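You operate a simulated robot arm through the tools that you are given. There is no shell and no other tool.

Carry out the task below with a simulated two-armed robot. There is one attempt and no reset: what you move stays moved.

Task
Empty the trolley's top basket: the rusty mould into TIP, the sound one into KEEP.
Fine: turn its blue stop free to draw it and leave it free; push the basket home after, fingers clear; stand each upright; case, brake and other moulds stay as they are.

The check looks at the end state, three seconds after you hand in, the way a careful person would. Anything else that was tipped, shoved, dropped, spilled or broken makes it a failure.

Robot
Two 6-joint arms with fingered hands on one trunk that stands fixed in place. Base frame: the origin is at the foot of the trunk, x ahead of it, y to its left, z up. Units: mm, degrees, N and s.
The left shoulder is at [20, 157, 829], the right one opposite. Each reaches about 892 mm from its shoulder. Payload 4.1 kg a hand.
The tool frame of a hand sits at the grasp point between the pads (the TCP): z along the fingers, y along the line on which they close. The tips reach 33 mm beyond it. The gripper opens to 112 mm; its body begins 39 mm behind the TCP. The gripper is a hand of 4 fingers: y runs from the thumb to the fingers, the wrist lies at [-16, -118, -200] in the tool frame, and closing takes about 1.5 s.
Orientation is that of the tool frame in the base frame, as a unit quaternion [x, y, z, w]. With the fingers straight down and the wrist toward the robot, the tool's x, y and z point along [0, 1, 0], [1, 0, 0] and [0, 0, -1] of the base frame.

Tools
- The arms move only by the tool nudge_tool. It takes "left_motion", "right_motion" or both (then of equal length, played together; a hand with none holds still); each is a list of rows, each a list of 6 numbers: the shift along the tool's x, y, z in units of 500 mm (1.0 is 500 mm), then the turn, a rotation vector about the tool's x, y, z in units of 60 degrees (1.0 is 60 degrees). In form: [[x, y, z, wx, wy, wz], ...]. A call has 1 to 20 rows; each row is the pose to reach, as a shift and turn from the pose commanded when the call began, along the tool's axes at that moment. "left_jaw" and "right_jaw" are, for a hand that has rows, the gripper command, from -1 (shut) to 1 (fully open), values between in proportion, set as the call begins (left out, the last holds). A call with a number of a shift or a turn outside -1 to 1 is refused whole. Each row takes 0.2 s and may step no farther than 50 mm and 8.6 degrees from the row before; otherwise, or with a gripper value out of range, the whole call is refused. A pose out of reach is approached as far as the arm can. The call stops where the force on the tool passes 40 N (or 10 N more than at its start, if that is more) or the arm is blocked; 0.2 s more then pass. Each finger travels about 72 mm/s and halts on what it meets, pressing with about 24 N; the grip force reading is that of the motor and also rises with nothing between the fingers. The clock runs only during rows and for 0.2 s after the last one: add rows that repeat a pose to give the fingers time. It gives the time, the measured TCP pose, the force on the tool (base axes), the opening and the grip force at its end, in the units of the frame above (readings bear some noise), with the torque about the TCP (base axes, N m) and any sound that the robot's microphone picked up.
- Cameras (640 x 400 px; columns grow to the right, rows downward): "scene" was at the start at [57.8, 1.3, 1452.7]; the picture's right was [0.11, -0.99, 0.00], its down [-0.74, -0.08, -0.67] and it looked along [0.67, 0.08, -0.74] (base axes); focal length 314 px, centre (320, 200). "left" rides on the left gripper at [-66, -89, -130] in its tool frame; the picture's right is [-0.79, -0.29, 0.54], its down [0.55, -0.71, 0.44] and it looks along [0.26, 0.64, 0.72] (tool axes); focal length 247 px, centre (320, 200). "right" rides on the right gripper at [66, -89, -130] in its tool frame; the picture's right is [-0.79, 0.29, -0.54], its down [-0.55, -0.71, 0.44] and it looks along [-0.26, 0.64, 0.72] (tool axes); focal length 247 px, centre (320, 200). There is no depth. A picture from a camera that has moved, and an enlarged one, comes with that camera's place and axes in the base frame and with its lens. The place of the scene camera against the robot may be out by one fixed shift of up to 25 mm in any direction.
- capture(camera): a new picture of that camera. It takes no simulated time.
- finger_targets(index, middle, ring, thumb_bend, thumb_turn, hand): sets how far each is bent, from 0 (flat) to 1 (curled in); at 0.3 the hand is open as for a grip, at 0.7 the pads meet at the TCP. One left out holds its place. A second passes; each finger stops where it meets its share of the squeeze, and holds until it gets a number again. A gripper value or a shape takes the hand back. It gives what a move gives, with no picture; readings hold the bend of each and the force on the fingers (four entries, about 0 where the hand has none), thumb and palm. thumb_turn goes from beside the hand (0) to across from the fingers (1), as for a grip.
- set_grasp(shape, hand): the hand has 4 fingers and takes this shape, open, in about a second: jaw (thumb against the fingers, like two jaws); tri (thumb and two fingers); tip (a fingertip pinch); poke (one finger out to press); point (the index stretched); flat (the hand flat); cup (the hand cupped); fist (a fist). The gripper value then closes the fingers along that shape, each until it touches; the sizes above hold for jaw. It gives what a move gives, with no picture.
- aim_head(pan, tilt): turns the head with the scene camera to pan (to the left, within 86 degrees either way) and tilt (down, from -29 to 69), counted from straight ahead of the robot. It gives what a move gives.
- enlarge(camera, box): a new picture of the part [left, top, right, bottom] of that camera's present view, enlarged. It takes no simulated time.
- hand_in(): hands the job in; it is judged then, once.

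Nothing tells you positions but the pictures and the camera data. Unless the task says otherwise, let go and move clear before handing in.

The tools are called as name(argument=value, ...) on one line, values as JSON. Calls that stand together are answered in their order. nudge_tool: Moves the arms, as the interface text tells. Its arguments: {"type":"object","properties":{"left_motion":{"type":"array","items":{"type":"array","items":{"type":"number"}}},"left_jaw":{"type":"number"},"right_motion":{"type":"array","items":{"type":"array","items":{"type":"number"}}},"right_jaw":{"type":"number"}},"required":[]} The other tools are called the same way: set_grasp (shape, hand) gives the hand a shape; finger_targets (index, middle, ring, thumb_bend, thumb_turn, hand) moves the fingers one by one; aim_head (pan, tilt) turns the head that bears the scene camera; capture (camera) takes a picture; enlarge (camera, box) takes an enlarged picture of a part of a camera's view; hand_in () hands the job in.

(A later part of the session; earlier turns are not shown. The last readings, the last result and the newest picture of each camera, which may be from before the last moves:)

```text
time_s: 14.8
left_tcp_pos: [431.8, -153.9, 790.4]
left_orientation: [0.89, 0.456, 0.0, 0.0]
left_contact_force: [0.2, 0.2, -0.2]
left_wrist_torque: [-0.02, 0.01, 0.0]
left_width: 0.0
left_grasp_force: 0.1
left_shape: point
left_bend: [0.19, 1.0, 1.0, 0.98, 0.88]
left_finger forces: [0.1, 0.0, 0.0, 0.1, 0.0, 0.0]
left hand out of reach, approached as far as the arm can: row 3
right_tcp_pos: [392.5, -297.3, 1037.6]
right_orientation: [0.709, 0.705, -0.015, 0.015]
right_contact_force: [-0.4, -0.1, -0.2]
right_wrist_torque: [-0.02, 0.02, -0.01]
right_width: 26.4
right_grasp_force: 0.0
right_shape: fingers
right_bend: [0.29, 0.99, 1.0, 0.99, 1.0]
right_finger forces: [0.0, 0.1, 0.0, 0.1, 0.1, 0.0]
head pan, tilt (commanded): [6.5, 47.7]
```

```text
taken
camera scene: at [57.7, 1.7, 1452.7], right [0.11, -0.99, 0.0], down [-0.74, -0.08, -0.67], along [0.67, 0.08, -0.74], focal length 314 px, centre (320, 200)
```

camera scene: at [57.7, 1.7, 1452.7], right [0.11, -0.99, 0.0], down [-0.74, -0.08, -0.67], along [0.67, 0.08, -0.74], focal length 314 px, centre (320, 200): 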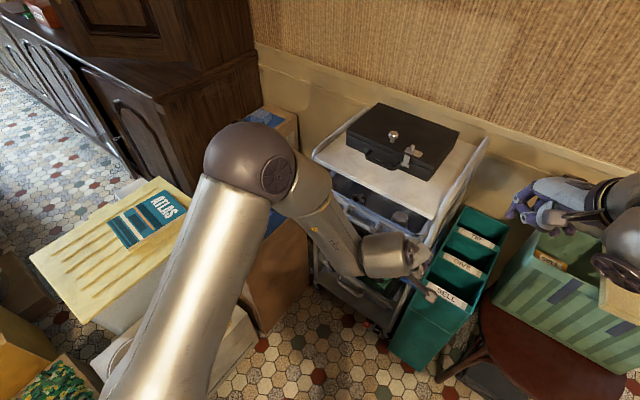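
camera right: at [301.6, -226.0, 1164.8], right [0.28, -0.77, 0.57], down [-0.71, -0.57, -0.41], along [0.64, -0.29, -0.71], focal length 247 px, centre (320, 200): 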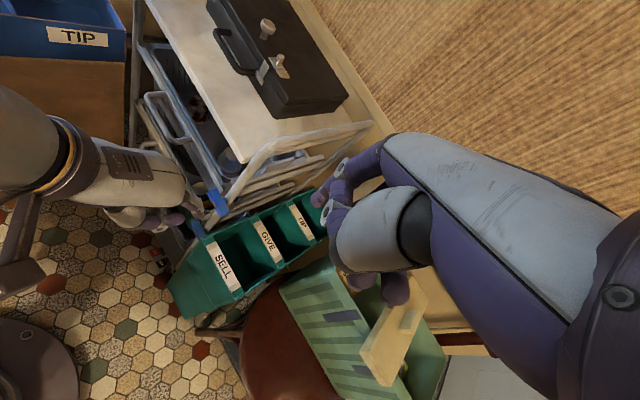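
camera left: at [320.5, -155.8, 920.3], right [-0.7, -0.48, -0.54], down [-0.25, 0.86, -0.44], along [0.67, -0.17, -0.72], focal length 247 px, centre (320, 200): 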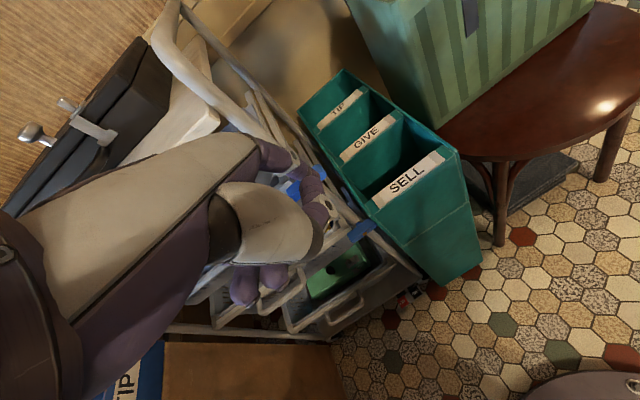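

Reached cleanly. I'll enlarge the right and left views around the fingertip and the stop.

enlarge(camera="right", box=[150, 150, 270, 250])

enlarge(camera="left", box=[250, 120, 390, 250])

enlarge(camera="scene", box=[370, 210, 470, 310])

```text
4.00 times, centred on (210, 200) of right
camera zoom: at [301.6, -226.0, 1164.8], right [0.28, -0.77, 0.57], down [-0.71, -0.57, -0.41], along [0.64, -0.29, -0.71], focal length 988 px, centre (760, 200)
```

zoom: 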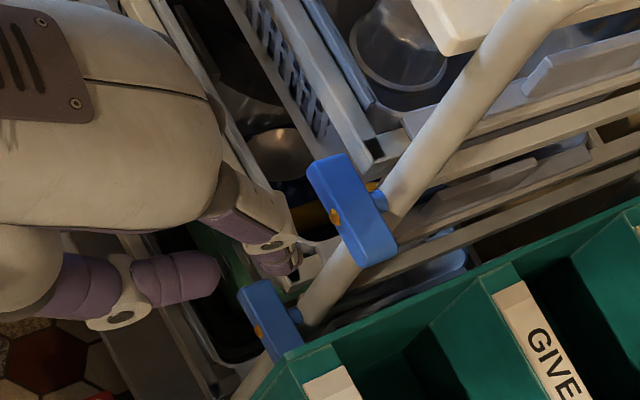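

```text
3.08 times, centred on (320, 185) of left
camera zoom: at [320.5, -155.8, 920.3], right [-0.7, -0.48, -0.54], down [-0.25, 0.86, -0.44], along [0.67, -0.17, -0.72], focal length 760 px, centre (320, 246)
```

zoom: 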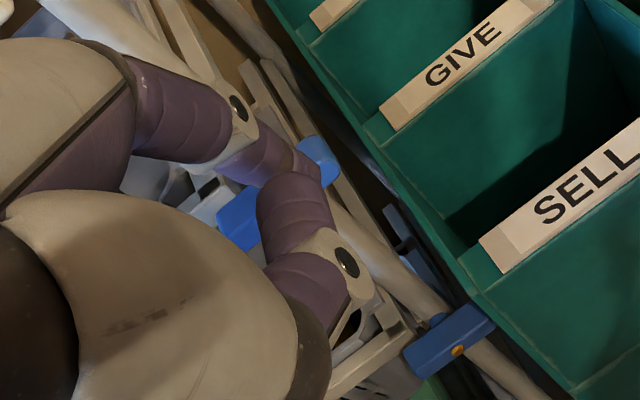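

```text
4.00 times, centred on (420, 260) of scene
camera zoom: at [57.7, 1.7, 1452.7], right [0.11, -0.99, 0.0], down [-0.74, -0.08, -0.67], along [0.67, 0.08, -0.74], focal length 1254 px, centre (-80, -40)
```

zoom: 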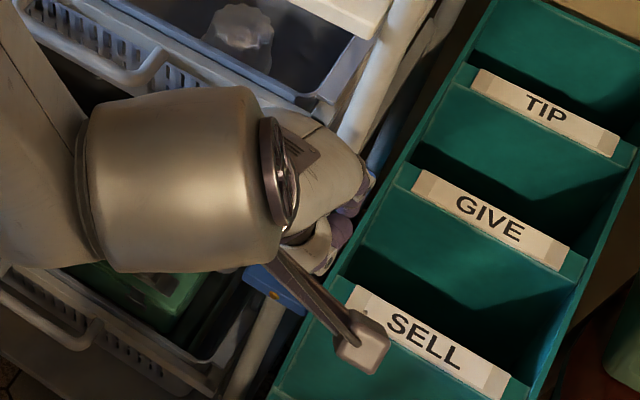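

Both hand cameras put the left fingertip at about (489, -214, 756), as planned. I'll move in over the stop's outer end and come down to just above it, then check.

nudge_tool(left_motion=[[0.001, 0.022, 0, 0, 0, 0], [0.002, 0.044, 0, 0, 0, 0], [0.004, 0.067, 0, 0, 0, 0], [0.005, 0.09, 0, 0, 0, 0], [0.005, 0.09, 0.02, 0, 0, 0], [0.005, 0.09, 0.038, 0, 0, 0]])

enlarge(camera="right", box=[150, 150, 270, 250])

enlarge(camera="left", box=[250, 120, 390, 250])

```text
time_s: 16.2
left_tcp_pos: [469.7, -178.4, 770.3]
left_orientation: [0.89, 0.457, 0.0, -0.001]
left_contact_force: [0.4, 0.4, -0.4]
left_wrist_torque: [0.0, 0.0, 0.0]
left_width: 0.0
left_grasp_force: 0.0
left_shape: point
left_bend: [0.19, 1.0, 1.0, 0.98, 0.88]
left_finger forces: [0.0, 0.0, 0.1, 0.1, 0.0, 0.0]
right_tcp_pos: [390.2, -299.3, 1038.2]
right_orientation: [0.709, 0.705, -0.014, 0.014]
right_contact_force: [0.2, 0.5, -0.2]
right_wrist_torque: [0.02, 0.01, 0.01]
right_width: 26.5
right_grasp_force: 0.0
right_shape: fingers
right_bend: [0.29, 0.99, 1.0, 0.99, 1.0]
right_finger forces: [0.0, 0.0, 0.0, 0.2, 0.0, 0.1]
head pan, tilt (commanded): [6.5, 47.7]
```

```text
4.00 times, centred on (210, 200) of right
camera zoom: at [301.7, -226.4, 1164.7], right [0.28, -0.77, 0.57], down [-0.71, -0.57, -0.41], along [0.64, -0.29, -0.71], focal length 988 px, centre (760, 200)
```

zoom: 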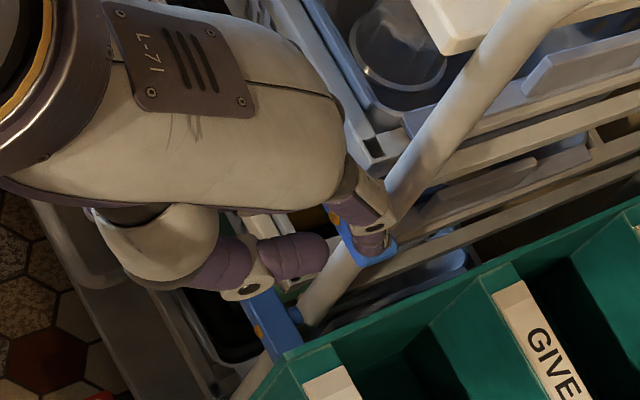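

```text
3.08 times, centred on (320, 185) of left
camera zoom: at [358.5, -180.7, 900.3], right [-0.7, -0.48, -0.54], down [-0.25, 0.86, -0.44], along [0.67, -0.17, -0.72], focal length 760 px, centre (320, 246)
```

zoom: 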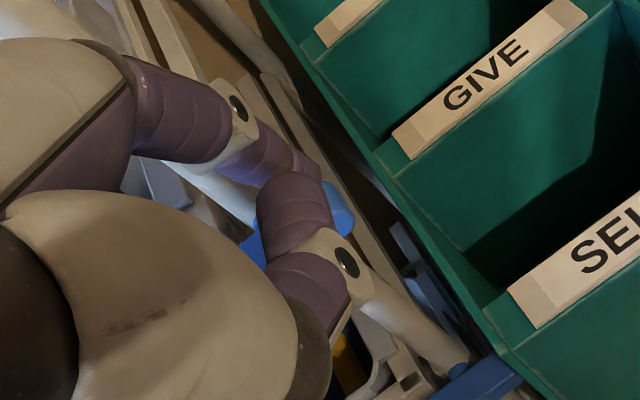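

The fingertip is right over the stop's outer end. I'll push it down along an arc around the pivot.

nudge_tool(left_motion=[[0, 0, 0.01, 0, 0, 0], [0, 0, 0.02, 0, 0, 0], [-0.001, 0, 0.03, 0, 0, 0], [-0.002, 0, 0.04, 0, 0, 0], [-0.002, 0, 0.05, 0, 0, 0], [-0.001, 0, 0.06, 0, 0, 0]])

enlarge(camera="right", box=[150, 150, 270, 250])

enlarge(camera="left", box=[250, 120, 390, 250])

```text
time_s: 17.6
left_tcp_pos: [468.9, -178.6, 741.3]
left_orientation: [0.89, 0.456, 0.0, 0.0]
left_contact_force: [0.1, 0.4, 0.3]
left_wrist_torque: [-0.06, -0.06, -0.02]
left_width: 0.0
left_grasp_force: 0.1
left_shape: point
left_bend: [0.19, 1.0, 1.0, 0.98, 0.88]
left_finger forces: [0.8, 0.1, 0.0, 0.0, 0.0, 0.0]
right_tcp_pos: [391.7, -299.1, 1036.4]
right_orientation: [0.709, 0.705, -0.015, 0.015]
right_contact_force: [-0.2, -0.4, -0.3]
right_wrist_torque: [0.01, 0.02, 0.0]
right_width: 26.3
right_grasp_force: 0.0
right_shape: fingers
right_bend: [0.29, 0.99, 1.0, 0.99, 1.0]
right_finger forces: [0.0, 0.0, 0.1, 0.0, 0.0, 0.0]
head pan, tilt (commanded): [6.5, 47.7]
```

```text
4.00 times, centred on (210, 200) of right
camera zoom: at [301.7, -226.4, 1164.7], right [0.28, -0.77, 0.57], down [-0.71, -0.57, -0.41], along [0.64, -0.29, -0.71], focal length 988 px, centre (760, 200)
```

zoom: 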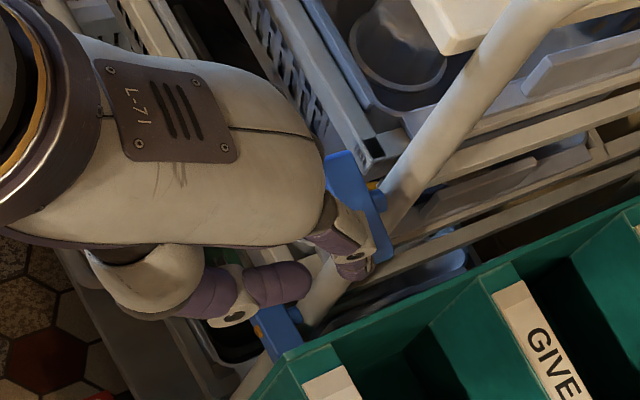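

```text
3.08 times, centred on (320, 185) of left
camera zoom: at [358.3, -181.2, 870.6], right [-0.7, -0.48, -0.54], down [-0.25, 0.86, -0.44], along [0.67, -0.17, -0.72], focal length 760 px, centre (320, 246)
```

zoom: 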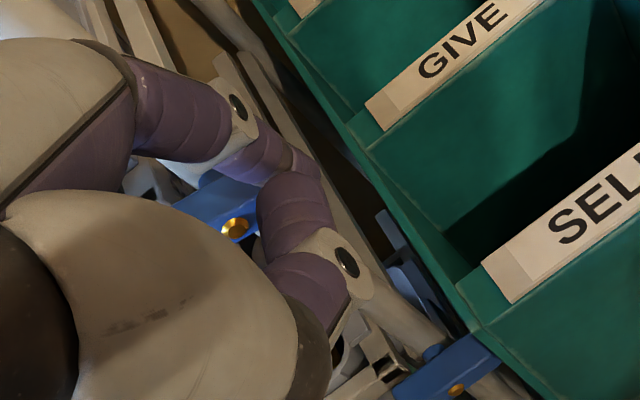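

The finger seems to have slid down the front face of the stop rather than onto its top edge. I'll lift, move about 10 mm further in, and press down again.

nudge_tool(left_motion=[[0, 0, -0.03, 0, 0, 0], [0, 0, -0.065, 0, 0, 0], [0.0016, 0.02, -0.065, 0, 0, 0], [0.0016, 0.02, -0.045, 0, 0, 0], [0.0016, 0.02, -0.03, 0, 0, 0], [0.0016, 0.02, -0.015, 0, 0, 0]])

enlarge(camera="right", box=[150, 150, 270, 250])

enlarge(camera="left", box=[250, 120, 390, 250])

```text
time_s: 19.0
left_tcp_pos: [476.9, -184.2, 747.9]
left_orientation: [0.889, 0.457, 0.0, 0.0]
left_contact_force: [0.9, 0.4, 0.0]
left_wrist_torque: [0.0, -0.02, -0.02]
left_width: 0.0
left_grasp_force: 0.1
left_shape: point
left_bend: [0.19, 1.0, 1.0, 0.98, 0.88]
left_finger forces: [0.1, 0.1, 0.0, 0.1, 0.1, 0.1]
right_tcp_pos: [391.8, -297.8, 1037.0]
right_orientation: [0.709, 0.705, -0.015, 0.015]
right_contact_force: [-0.2, 0.1, 0.1]
right_wrist_torque: [0.0, -0.02, -0.01]
right_width: 26.2
right_grasp_force: 0.1
right_shape: fingers
right_bend: [0.29, 0.99, 1.0, 0.99, 1.0]
right_finger forces: [0.0, 0.0, 0.0, 0.0, 0.1, 0.0]
head pan, tilt (commanded): [6.5, 47.7]
```

```text
4.00 times, centred on (210, 200) of right
camera zoom: at [301.7, -226.4, 1164.7], right [0.28, -0.77, 0.57], down [-0.71, -0.57, -0.41], along [0.64, -0.29, -0.71], focal length 988 px, centre (760, 200)
```

zoom: 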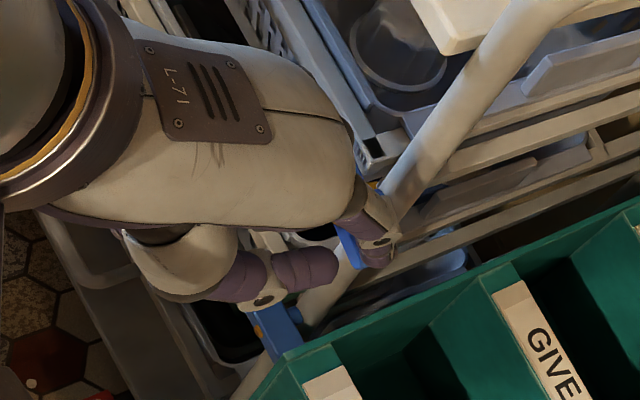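

```text
3.08 times, centred on (320, 185) of left
camera zoom: at [366.6, -186.4, 878.0], right [-0.7, -0.48, -0.54], down [-0.25, 0.86, -0.44], along [0.67, -0.17, -0.72], focal length 760 px, centre (320, 246)
```

zoom: 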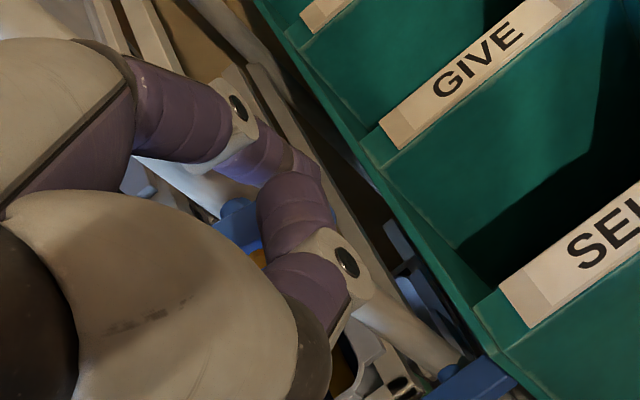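

It's hard to tell from here whether the bar turned. I'll continue the arc a little with the finger deeper in, then back off and look at the bar unobstructed.

nudge_tool(left_motion=[[0, 0, 0.01, 0, 0, 0], [0, 0, 0.02, 0, 0, 0], [0.004, 0, 0.03, 0, 0, 0], [0.01, 0, 0.04, 0, 0, 0], [0.016, -0.001, 0.045, 0, 0, 0], [0.02, -0.001, 0.047, 0, 0, 0]])

enlarge(camera="right", box=[150, 150, 270, 250])

enlarge(camera="left", box=[250, 120, 390, 250])

```text
time_s: 20.4
left_tcp_pos: [483.3, -175.9, 725.2]
left_orientation: [0.891, 0.454, 0.0, -0.001]
left_contact_force: [-2.2, -1.6, -1.1]
left_wrist_torque: [0.03, 0.1, -0.18]
left_width: 0.2
left_grasp_force: 0.1
left_shape: point
left_bend: [0.19, 1.0, 1.0, 0.98, 0.88]
left_finger forces: [2.3, 0.0, 0.1, 0.1, 0.1, 0.0]
right_tcp_pos: [390.1, -298.7, 1037.1]
right_orientation: [0.709, 0.704, -0.015, 0.015]
right_contact_force: [0.1, -0.1, -0.4]
right_wrist_torque: [0.04, -0.03, 0.01]
right_width: 26.5
right_grasp_force: 0.1
right_shape: fingers
right_bend: [0.29, 0.99, 1.0, 0.99, 1.0]
right_finger forces: [0.0, 0.0, 0.0, 0.0, 0.1, 0.1]
head pan, tilt (commanded): [6.5, 47.7]
```

```text
4.00 times, centred on (210, 200) of right
camera zoom: at [301.7, -226.5, 1164.7], right [0.28, -0.77, 0.57], down [-0.71, -0.57, -0.41], along [0.64, -0.29, -0.71], focal length 988 px, centre (760, 200)
```

zoom: 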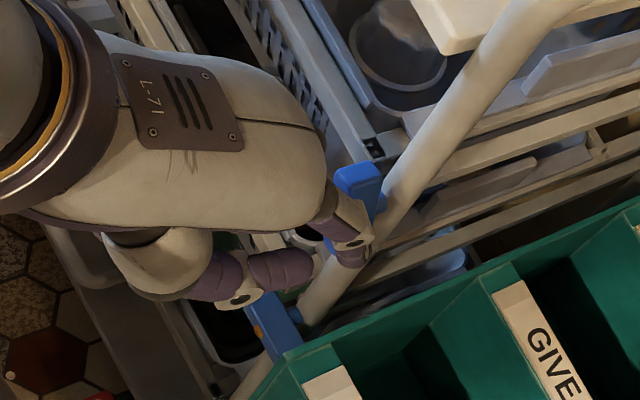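

```text
3.08 times, centred on (320, 185) of left
camera zoom: at [372.0, -178.2, 853.9], right [-0.7, -0.48, -0.54], down [-0.25, 0.86, -0.43], along [0.67, -0.17, -0.72], focal length 760 px, centre (320, 246)
```

zoom: 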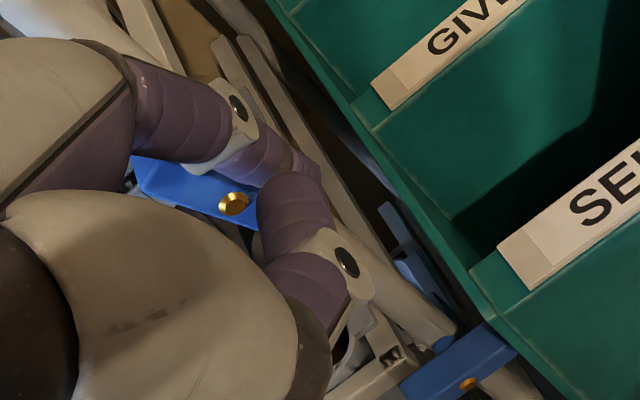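

The bar has turned: its inner end now points up. I'll withdraw the finger straight out and check the angle.

nudge_tool(left_motion=[[-0.003, -0.03, 0, 0, 0, 0], [-0.006, -0.07, 0, 0, 0, 0], [-0.006, -0.12, 0, 0, 0, 0], [0.03, -0.19, -0.02, 0, 0, 0], [0.1, -0.26, -0.04, 0, 0, 0], [0.18, -0.32, -0.06, 0, 0, 0]])

enlarge(camera="right", box=[150, 130, 270, 250])

capture(camera="left")

enlarge(camera="scene", box=[370, 190, 470, 290])

```text
refused: row 5 steps farther than a row can; nothing moved
```

```text
3.33 times, centred on (210, 190) of right
camera zoom: at [301.7, -226.5, 1164.7], right [0.28, -0.77, 0.57], down [-0.71, -0.57, -0.41], along [0.64, -0.29, -0.71], focal length 823 px, centre (687, 233)
```

zoom: 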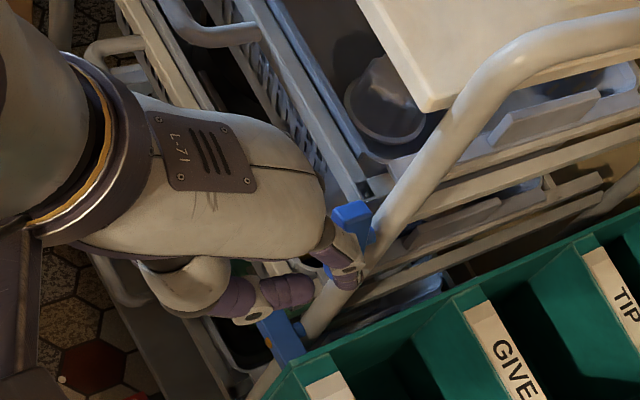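

```text
taken
camera left: at [372.0, -178.2, 853.9], right [-0.7, -0.48, -0.54], down [-0.25, 0.86, -0.43], along [0.67, -0.17, -0.72], focal length 247 px, centre (320, 200)
```

left: 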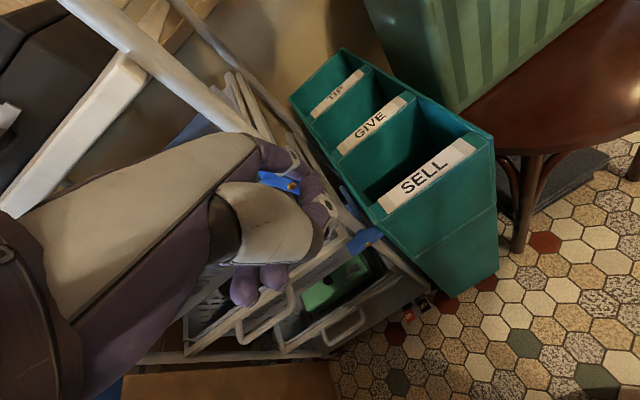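

```text
4.00 times, centred on (420, 240) of scene
camera zoom: at [57.8, 1.2, 1452.7], right [0.11, -0.99, 0.0], down [-0.74, -0.08, -0.67], along [0.67, 0.08, -0.74], focal length 1254 px, centre (-80, 40)
```

zoom: 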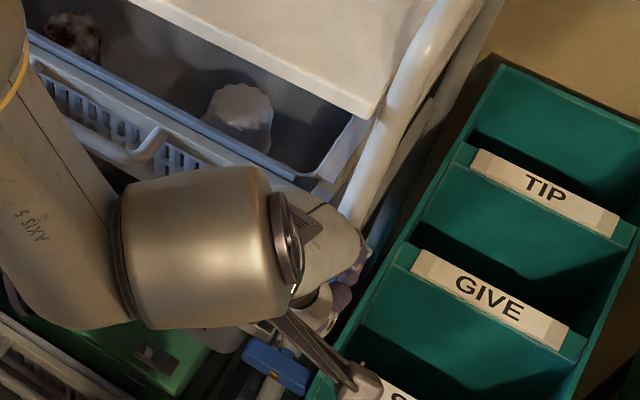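

That call was refused for too large a step; I'll withdraw with shorter steps.

nudge_tool(left_motion=[[-0.003, -0.03, 0, 0, 0, 0], [-0.006, -0.07, 0, 0, 0, 0], [-0.006, -0.12, 0, 0, 0, 0], [0.02, -0.18, -0.02, 0, 0, 0], [0.07, -0.24, -0.04, 0, 0, 0], [0.13, -0.29, -0.06, 0, 0, 0], [0.2, -0.34, -0.08, 0, 0, 0]])

enlarge(camera="right", box=[150, 130, 270, 250])

capture(camera="left")

enlarge(camera="scene", box=[370, 190, 470, 290])

```text
time_s: 22.0
left_tcp_pos: [408.9, -24.9, 788.4]
left_orientation: [0.886, 0.464, 0.005, -0.022]
left_contact_force: [0.3, 0.0, 0.0]
left_wrist_torque: [0.03, 0.02, 0.01]
left_width: 0.0
left_grasp_force: 0.1
left_shape: point
left_bend: [0.19, 1.0, 1.0, 0.98, 0.88]
left_finger forces: [0.0, 0.0, 0.0, 0.0, 0.0, 0.0]
left hand out of reach, approached as far as the arm can: row 5, 6, 7
right_tcp_pos: [391.3, -298.2, 1035.5]
right_orientation: [0.709, 0.705, -0.014, 0.015]
right_contact_force: [0.9, -0.4, -0.5]
right_wrist_torque: [0.02, 0.01, 0.01]
right_width: 26.4
right_grasp_force: 0.1
right_shape: fingers
right_bend: [0.29, 0.99, 1.0, 0.99, 1.0]
right_finger forces: [0.0, 0.0, 0.0, 0.0, 0.0, 0.0]
head pan, tilt (commanded): [6.5, 47.7]
```

```text
3.33 times, centred on (210, 190) of right
camera zoom: at [301.7, -226.8, 1164.7], right [0.28, -0.77, 0.57], down [-0.71, -0.57, -0.41], along [0.64, -0.29, -0.71], focal length 823 px, centre (687, 233)
```

zoom: 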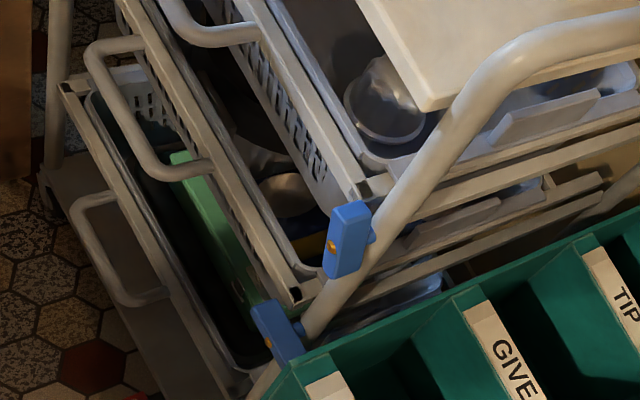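

```text
taken
camera left: at [299.4, -34.9, 919.3], right [-0.69, -0.47, -0.55], down [-0.28, 0.88, -0.39], along [0.67, -0.12, -0.74], focal length 247 px, centre (320, 200)
```

left: 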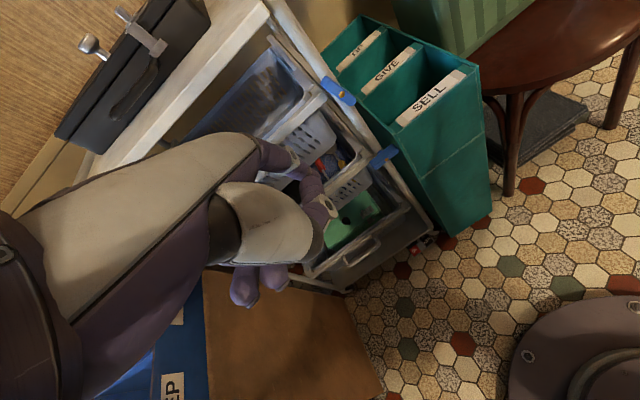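

```text
4.00 times, centred on (420, 240) of scene
camera zoom: at [57.8, 0.8, 1452.7], right [0.11, -0.99, 0.0], down [-0.74, -0.08, -0.67], along [0.67, 0.08, -0.74], focal length 1254 px, centre (-80, 40)
```

zoom: 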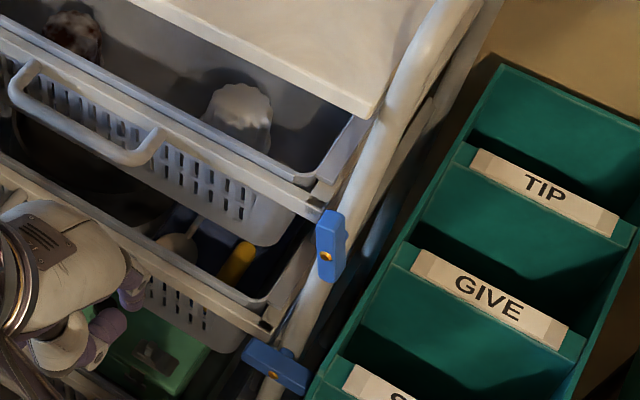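

The stop has swung most of the way but still looks tilted about 20° from the post, its upper end next to the rail. I'll zoom closer to judge it.

enlarge(camera="right", box=[190, 165, 240, 215])

enlarge(camera="scene", box=[405, 225, 445, 265])

enlarge(camera="left", box=[290, 60, 410, 180])

```text
8.00 times, centred on (215, 190) of right
camera zoom: at [301.7, -226.8, 1164.7], right [0.28, -0.77, 0.57], down [-0.71, -0.57, -0.41], along [0.64, -0.29, -0.71], focal length 1976 px, centre (1160, 280)
```

zoom: 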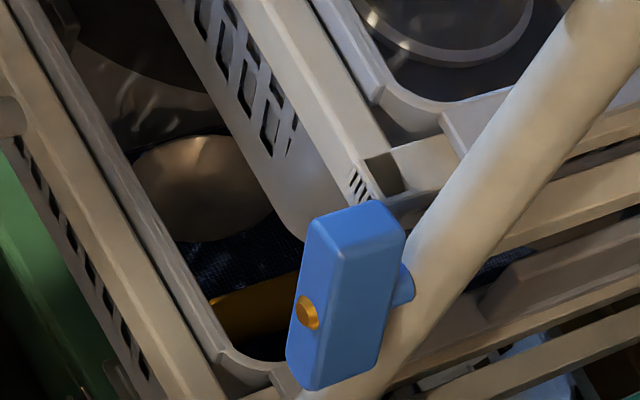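

```text
10.00 times, centred on (425, 245) of scene
camera zoom: at [57.8, 0.8, 1452.7], right [0.11, -0.99, 0.0], down [-0.74, -0.08, -0.67], along [0.67, 0.08, -0.74], focal length 3135 px, centre (-730, -250)
```

zoom: 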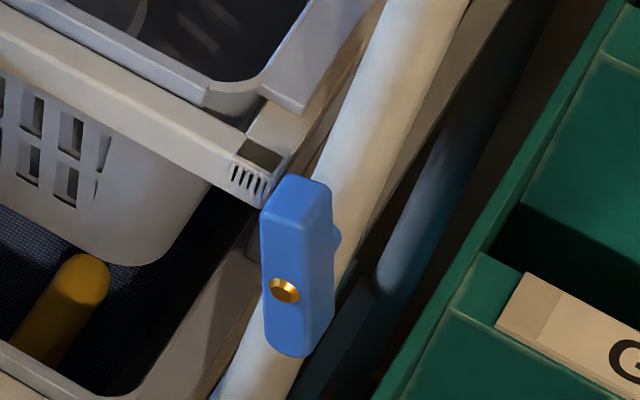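

```text
3.33 times, centred on (350, 120) of left
camera zoom: at [299.4, -34.9, 919.3], right [-0.69, -0.47, -0.55], down [-0.28, 0.88, -0.39], along [0.67, -0.12, -0.74], focal length 823 px, centre (220, 467)
```

zoom: 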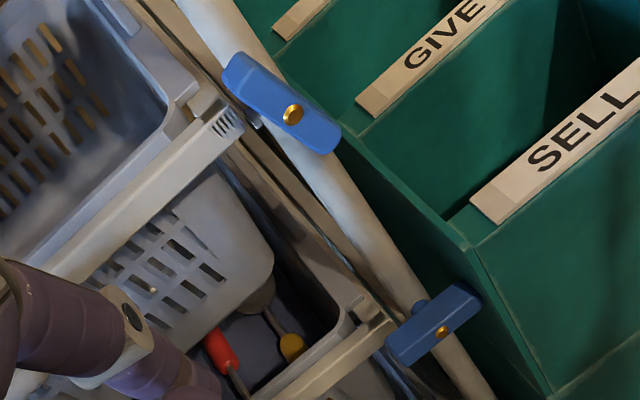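

The bar is turned roughly 75°, with about 15° still to go to line up with the post. I'll bring the finger back in front, to the right of the bar's lower end, to finish the turn.

nudge_tool(left_motion=[[-0.041, 0.043, 0.022, -0.007, -0.006, 0.004], [-0.083, 0.086, 0.045, -0.013, -0.011, 0.007], [-0.124, 0.13, 0.067, -0.02, -0.017, 0.011], [-0.166, 0.173, 0.089, -0.026, -0.022, 0.014], [-0.207, 0.216, 0.111, -0.033, -0.028, 0.018]])

enlarge(camera="right", box=[150, 150, 270, 250])

enlarge(camera="left", box=[250, 120, 390, 250])

```text
time_s: 23.2
left_tcp_pos: [436.4, -173.3, 733.5]
left_orientation: [0.894, 0.448, -0.006, 0.022]
left_contact_force: [-0.4, 0.8, -0.3]
left_wrist_torque: [-0.01, -0.01, 0.01]
left_width: 0.2
left_grasp_force: 0.0
left_shape: point
left_bend: [0.19, 1.0, 1.0, 0.98, 0.88]
left_finger forces: [0.0, 0.0, 0.0, 0.1, 0.0, 0.0]
left hand out of reach, approached as far as the arm can: row 1, 2
right_tcp_pos: [391.7, -296.8, 1037.9]
right_orientation: [0.709, 0.704, -0.015, 0.015]
right_contact_force: [-0.6, 0.0, -0.5]
right_wrist_torque: [0.01, 0.03, 0.0]
right_width: 26.2
right_grasp_force: 0.1
right_shape: fingers
right_bend: [0.29, 0.99, 1.0, 0.99, 1.0]
right_finger forces: [0.0, 0.0, 0.0, 0.0, 0.0, 0.1]
head pan, tilt (commanded): [6.5, 47.7]
```

```text
4.00 times, centred on (210, 200) of right
camera zoom: at [301.7, -226.1, 1164.8], right [0.28, -0.77, 0.57], down [-0.71, -0.57, -0.41], along [0.64, -0.29, -0.71], focal length 988 px, centre (760, 200)
```

zoom: 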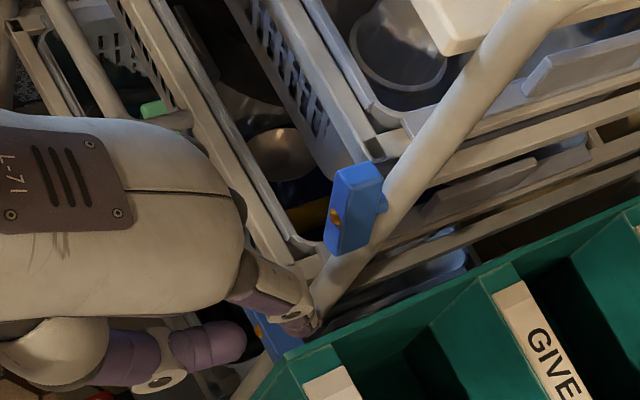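

```text
3.08 times, centred on (320, 185) of left
camera zoom: at [324.5, -167.2, 862.5], right [-0.7, -0.49, -0.52], down [-0.23, 0.85, -0.48], along [0.68, -0.21, -0.71], focal length 760 px, centre (320, 246)
```

zoom: 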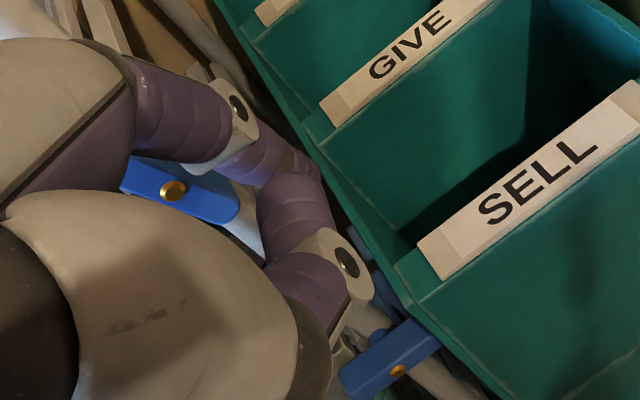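

The tip is to the right of and in front of the bar's lower end. I'll move in behind its face and sweep left to finish the turn.

nudge_tool(left_motion=[[0.012, 0.035, 0.009, 0.016, 0.014, -0.009], [0.0244, 0.0694, 0.0184, 0.033, 0.028, -0.018], [0.0404, 0.0678, 0.0184, 0.033, 0.028, -0.018], [0.0542, 0.0666, 0.0184, 0.033, 0.028, -0.018], [0.0642, 0.0656, 0.0184, 0.033, 0.028, -0.018]])

enlarge(camera="right", box=[190, 165, 240, 215])

enlarge(camera="left", box=[250, 120, 390, 250])

```text
time_s: 24.4
left_tcp_pos: [480.8, -168.5, 724.7]
left_orientation: [0.891, 0.453, 0.0, -0.001]
left_contact_force: [-5.7, -6.8, -1.7]
left_wrist_torque: [-0.02, 0.19, -0.64]
left_width: 105.7
left_grasp_force: 0.0
left_shape: point
left_bend: [0.19, 1.0, 1.0, 0.98, 0.88]
left_finger forces: [8.2, 0.0, 0.1, 0.0, 0.0, 0.1]
right_tcp_pos: [391.6, -298.4, 1036.6]
right_orientation: [0.71, 0.704, -0.015, 0.014]
right_contact_force: [-0.4, -0.3, 0.4]
right_wrist_torque: [-0.01, 0.01, -0.01]
right_width: 26.5
right_grasp_force: 0.1
right_shape: fingers
right_bend: [0.29, 0.99, 1.0, 0.99, 1.0]
right_finger forces: [0.0, 0.0, 0.0, 0.0, 0.0, 0.0]
head pan, tilt (commanded): [6.5, 47.7]
```

```text
8.00 times, centred on (215, 190) of right
camera zoom: at [301.6, -226.7, 1164.7], right [0.28, -0.77, 0.57], down [-0.71, -0.57, -0.41], along [0.64, -0.29, -0.71], focal length 1976 px, centre (1160, 280)
```

zoom: 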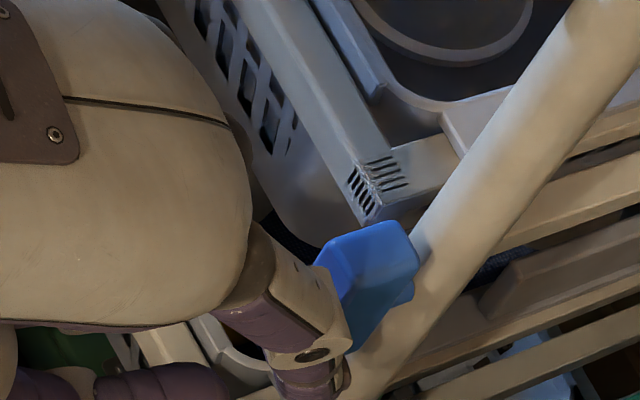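

```text
3.08 times, centred on (320, 185) of left
camera zoom: at [370.0, -170.3, 854.2], right [-0.7, -0.47, -0.54], down [-0.25, 0.87, -0.43], along [0.67, -0.17, -0.72], focal length 760 px, centre (320, 246)
```

zoom: 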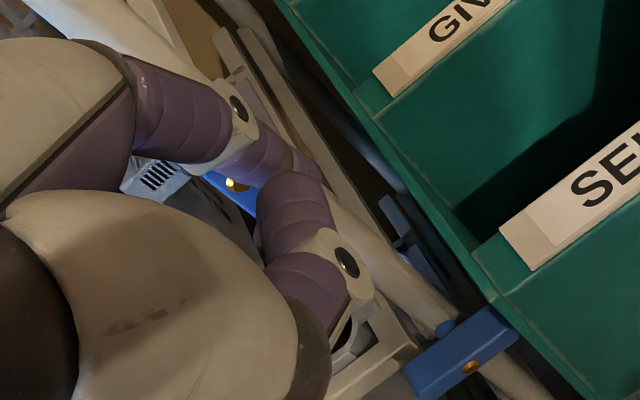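

The finger met firm resistance of about 8 N, so the bar may be at its end or the finger at the post. I'll withdraw and look.

nudge_tool(left_motion=[[-0.012, -0.01, 0, 0, 0, 0], [-0.016, -0.05, 0, 0, 0, 0], [-0.016, -0.11, 0, 0, 0, 0], [0.0, -0.13, -0.06, 0, 0, 0], [0.05, -0.14, -0.12, 0, 0, 0], [0.11, -0.15, -0.17, 0, 0, 0], [0.17, -0.16, -0.22, 0, 0, 0]])

enlarge(camera="right", box=[190, 165, 240, 215])

enlarge(camera="scene", box=[395, 215, 455, 275])

capture(camera="left")

```text
time_s: 26.0
left_tcp_pos: [466.8, -52.0, 833.9]
left_orientation: [0.89, 0.455, -0.001, 0.0]
left_contact_force: [-0.4, -0.9, -0.3]
left_wrist_torque: [0.05, 0.01, 0.0]
left_width: 105.6
left_grasp_force: 0.0
left_shape: point
left_bend: [0.19, 1.0, 1.0, 0.98, 0.88]
left_finger forces: [0.1, 0.0, 0.0, 0.0, 0.0, 0.1]
right_tcp_pos: [391.2, -297.9, 1035.6]
right_orientation: [0.71, 0.704, -0.015, 0.016]
right_contact_force: [0.1, -0.8, 0.7]
right_wrist_torque: [0.02, 0.04, -0.02]
right_width: 26.0
right_grasp_force: 0.1
right_shape: fingers
right_bend: [0.29, 0.99, 1.0, 0.99, 1.0]
right_finger forces: [0.0, 0.1, 0.0, 0.0, 0.0, 0.0]
head pan, tilt (commanded): [6.5, 47.7]
```

```text
8.00 times, centred on (215, 190) of right
camera zoom: at [301.8, -226.7, 1164.6], right [0.28, -0.77, 0.57], down [-0.71, -0.57, -0.41], along [0.64, -0.29, -0.71], focal length 1976 px, centre (1160, 280)
```

zoom: 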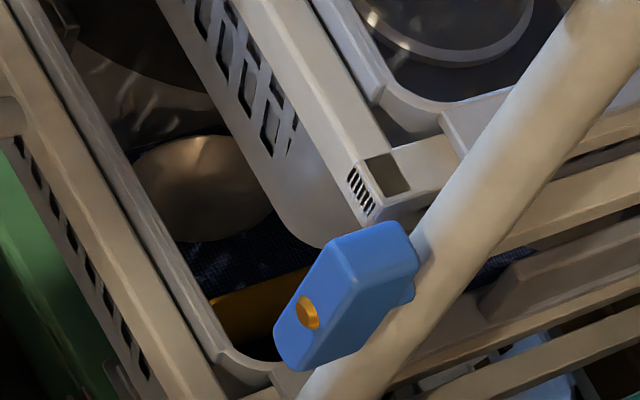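

```text
6.67 times, centred on (425, 245) of scene
camera zoom: at [57.9, 1.0, 1452.7], right [0.11, -0.99, 0.0], down [-0.74, -0.08, -0.67], along [0.67, 0.08, -0.74], focal length 2090 px, centre (-380, -100)
```

zoom: 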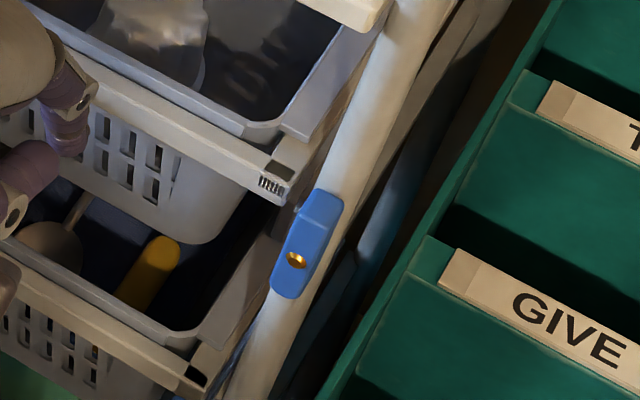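

```text
taken
camera left: at [355.8, -53.6, 964.1], right [-0.7, -0.48, -0.54], down [-0.25, 0.86, -0.43], along [0.67, -0.17, -0.72], focal length 247 px, centre (320, 200)
```

left: 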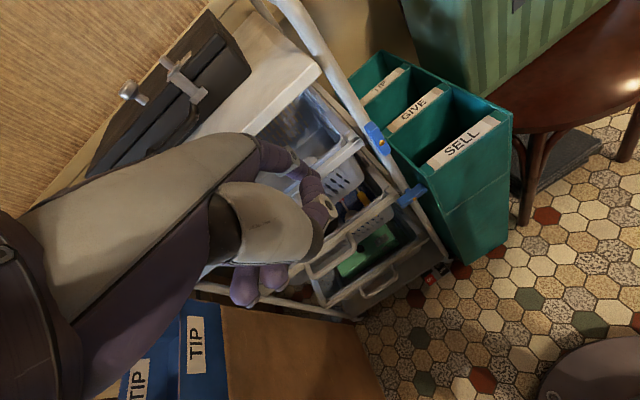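

The stop now lies in line with the post and clear of the basket rail. Next is the handle: I'll look at it closely from all cameras to place the grip.

enlarge(camera="right", box=[130, 70, 226, 166])

enlarge(camera="scene", box=[310, 160, 430, 250])

enlarge(camera="left", box=[240, 60, 400, 220])

```text
4.17 times, centred on (178, 118) of right
camera zoom: at [301.8, -226.7, 1164.6], right [0.28, -0.77, 0.57], down [-0.71, -0.57, -0.41], along [0.64, -0.29, -0.71], focal length 1029 px, centre (912, 542)
```

zoom: 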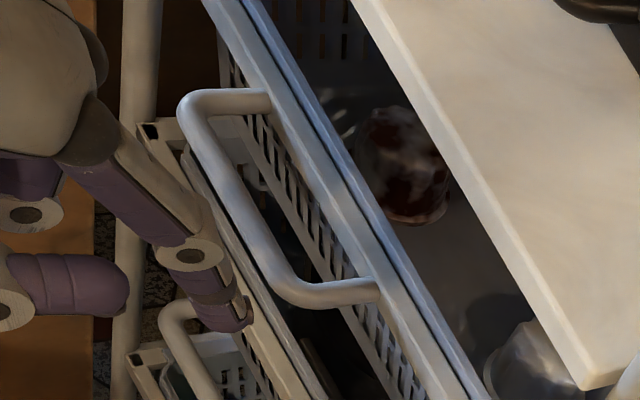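

```text
4.44 times, centred on (370, 205) of scene
camera zoom: at [57.9, 1.0, 1452.7], right [0.11, -0.99, 0.0], down [-0.74, -0.08, -0.67], along [0.67, 0.08, -0.74], focal length 1393 px, centre (98, 178)
```

zoom: 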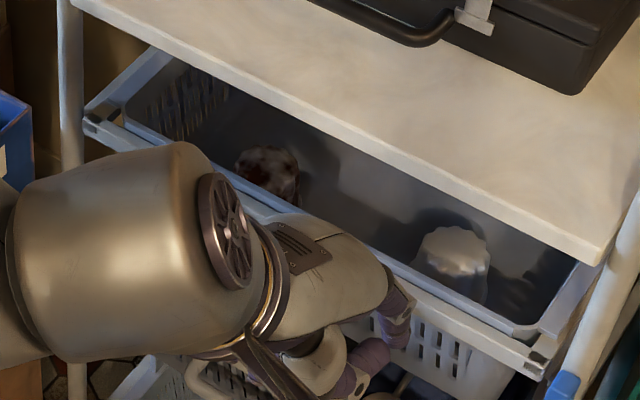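

```text
2.50 times, centred on (320, 140) of left
camera zoom: at [355.8, -53.6, 964.1], right [-0.7, -0.48, -0.54], down [-0.25, 0.86, -0.43], along [0.67, -0.17, -0.72], focal length 617 px, centre (320, 350)
```

zoom: 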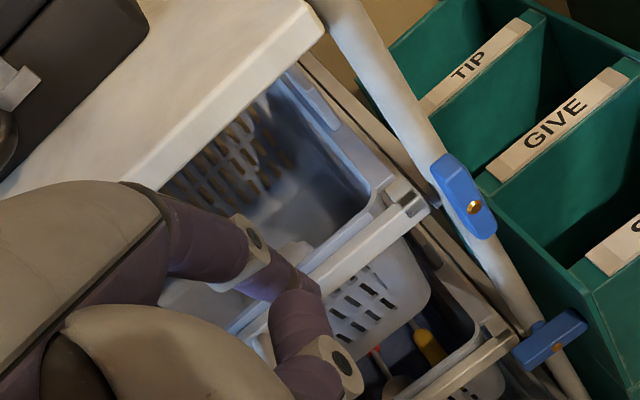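

The handle bar runs from about (658, 4) to (605, -80) at z 714, standing some 36 mm off the rail, which leaves room for one finger behind it. I'll park the left arm at the left and use the right index as a hook, so the pull crosses the body where that arm has room.

nudge_tool(left_motion=[[0.02, -0.03, -0.06, 0, 0, -0.05], [0.07, -0.08, -0.11, 0, 0, -0.13], [0.13, -0.13, -0.16, 0, 0, -0.21], [0.19, -0.18, -0.21, 0, 0, -0.29], [0.25, -0.23, -0.26, 0, 0, -0.37], [0.31, -0.28, -0.3, 0, 0, -0.45], [0.36, -0.32, -0.33, 0, 0, -0.53], [0.4, -0.34, -0.34, 0, 0, -0.6]])

set_grasp(shape="point", hand="right")

nudge_tool(right_motion=[[0.08, 0.0, 0.02, 0, 0, 0.05], [0.16, 0.005, 0.045, 0, 0, 0.12], [0.24, 0.01, 0.07, 0, 0, 0.2], [0.32, 0.01, 0.095, 0, 0, 0.28], [0.4, 0.015, 0.12, 0, 0, 0.36], [0.476, 0.018, 0.15, 0, 0, 0.44]])

capture(camera="scene")

capture(camera="right")

capture(camera="left")

```text
time_s: 27.8
left_tcp_pos: [445.9, 211.0, 1005.0]
left_orientation: [0.706, 0.709, -0.001, -0.001]
left_contact_force: [0.0, -1.1, -0.2]
left_wrist_torque: [0.02, 0.03, 0.05]
left_width: 105.4
left_grasp_force: 0.0
left_shape: point
left_bend: [0.19, 1.0, 1.0, 0.98, 0.88]
left_finger forces: [0.2, 0.1, 0.0, 0.0, 0.0, 0.1]
right_tcp_pos: [390.7, -299.1, 1036.5]
right_orientation: [0.709, 0.704, -0.016, 0.015]
right_contact_force: [0.0, -0.3, -0.6]
right_wrist_torque: [0.03, 0.0, 0.0]
right_width: 26.3
right_grasp_force: 0.1
right_shape: fingers
right_bend: [0.29, 0.99, 1.0, 0.99, 1.0]
right_finger forces: [0.0, 0.0, 0.0, 0.0, 0.1, 0.1]
head pan, tilt (commanded): [6.5, 47.7]
```

```text
time_s: 28.7
left_tcp_pos: [446.3, 209.5, 1005.7]
left_orientation: [0.706, 0.708, -0.001, -0.001]
left_contact_force: [0.4, 0.1, 0.3]
left_wrist_torque: [0.02, 0.01, -0.03]
left_width: 105.6
left_grasp_force: 0.1
left_shape: point
left_bend: [0.19, 1.0, 1.0, 0.98, 0.88]
left_finger forces: [0.1, 0.1, 0.1, 0.0, 0.0, 0.0]
right_tcp_pos: [391.2, -299.7, 1037.9]
right_orientation: [0.71, 0.704, -0.015, 0.014]
right_contact_force: [-0.5, 0.6, -0.2]
right_wrist_torque: [0.02, -0.01, 0.01]
right_width: 105.5
right_grasp_force: 0.1
right_shape: point
right_bend: [0.19, 1.0, 1.0, 0.99, 0.88]
right_finger forces: [0.0, 0.0, 0.0, 0.0, 0.0, 0.0]
head pan, tilt (commanded): [6.5, 47.7]
```

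```text
time_s: 30.1
left_tcp_pos: [445.7, 210.1, 1006.0]
left_orientation: [0.706, 0.708, 0.0, -0.001]
left_contact_force: [0.6, 0.3, -0.3]
left_wrist_torque: [0.05, -0.01, 0.03]
left_width: 105.4
left_grasp_force: 0.1
left_shape: point
left_bend: [0.19, 1.0, 1.0, 0.98, 0.88]
left_finger forces: [0.1, 0.0, 0.1, 0.0, 0.0, 0.1]
right_tcp_pos: [400.7, -66.4, 950.8]
right_orientation: [0.852, 0.524, -0.011, 0.018]
right_contact_force: [-0.4, -0.3, 0.7]
right_wrist_torque: [0.01, -0.01, 0.0]
right_width: 105.4
right_grasp_force: 0.2
right_shape: point
right_bend: [0.19, 1.0, 1.0, 0.99, 0.88]
right_finger forces: [0.0, 0.0, 0.0, 0.0, 0.1, 0.0]
head pan, tilt (commanded): [6.5, 47.7]
```

```text
taken
camera scene: at [57.6, 0.6, 1452.7], right [0.11, -0.99, 0.0], down [-0.74, -0.08, -0.67], along [0.67, 0.08, -0.74], focal length 314 px, centre (320, 200)
```

scene: 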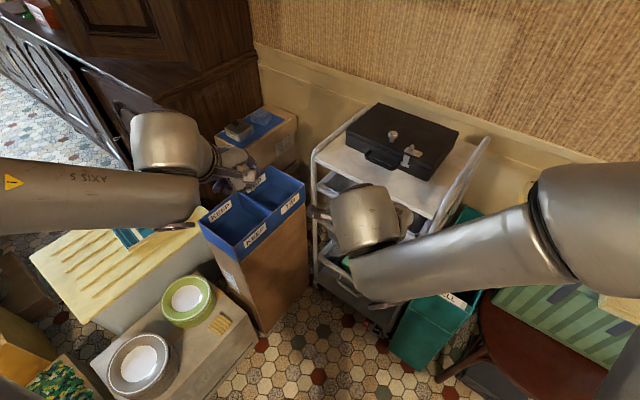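

```text
taken
camera right: at [350.1, 39.8, 1077.3], right [-0.1, -0.81, 0.57], down [-0.88, -0.19, -0.43], along [0.46, -0.55, -0.7], focal length 247 px, centre (320, 200)
```

right: 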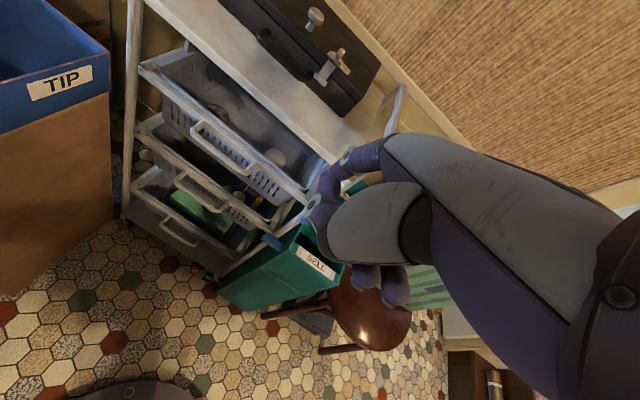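

```text
taken
camera left: at [356.9, 142.3, 1135.4], right [-0.28, -0.79, -0.54], down [-0.71, 0.55, -0.43], along [0.64, 0.26, -0.72], focal length 247 px, centre (320, 200)
```

left: 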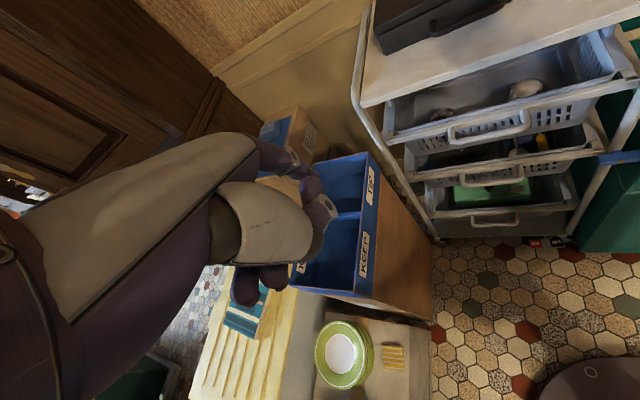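

The right hand arrived cleanly at (401, -66, 951). I'll measure the handle from both hand cameras.

enlarge(camera="right", box=[180, 70, 300, 190])

enlarge(camera="left", box=[420, 60, 580, 180])

enlarge(camera="right", box=[280, 120, 420, 240])

```text
3.33 times, centred on (240, 130) of right
camera zoom: at [350.1, 39.8, 1077.3], right [-0.1, -0.81, 0.57], down [-0.88, -0.19, -0.43], along [0.46, -0.55, -0.7], focal length 823 px, centre (587, 433)
```

zoom: 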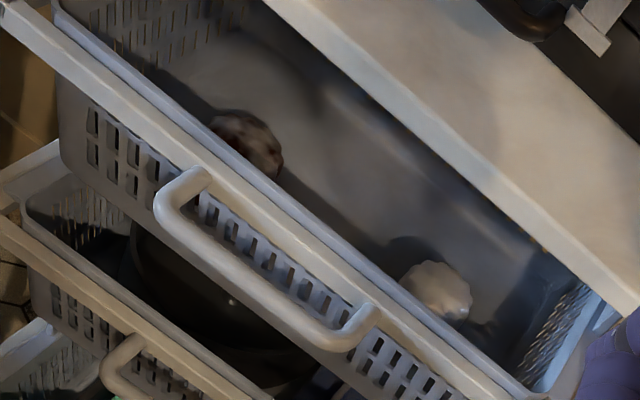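

```text
3.33 times, centred on (500, 120) of left
camera zoom: at [356.9, 142.3, 1135.4], right [-0.28, -0.79, -0.54], down [-0.71, 0.55, -0.43], along [0.64, 0.26, -0.72], focal length 823 px, centre (-280, 467)
```

zoom: 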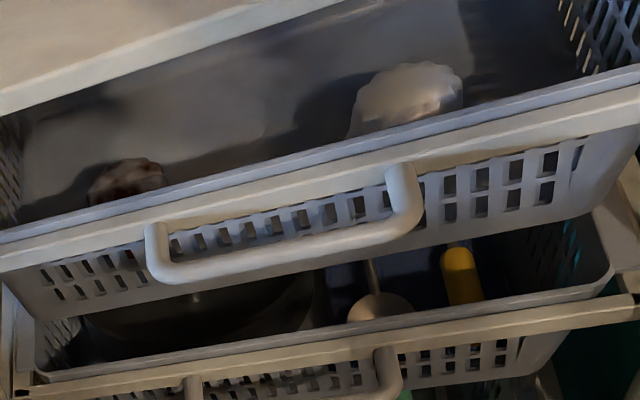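

```text
3.33 times, centred on (350, 180) of right
camera zoom: at [350.1, 39.8, 1077.3], right [-0.1, -0.81, 0.57], down [-0.88, -0.19, -0.43], along [0.46, -0.55, -0.7], focal length 823 px, centre (220, 267)
```

zoom: 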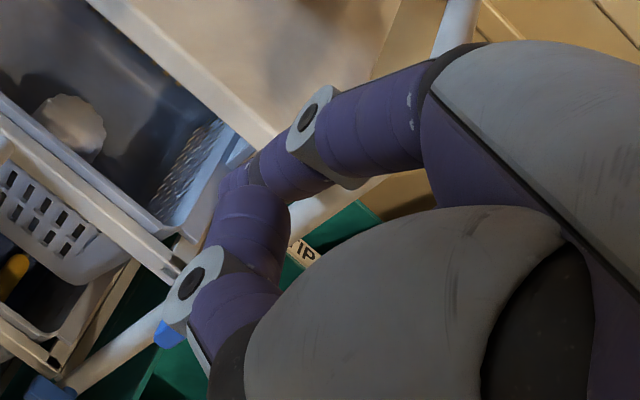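

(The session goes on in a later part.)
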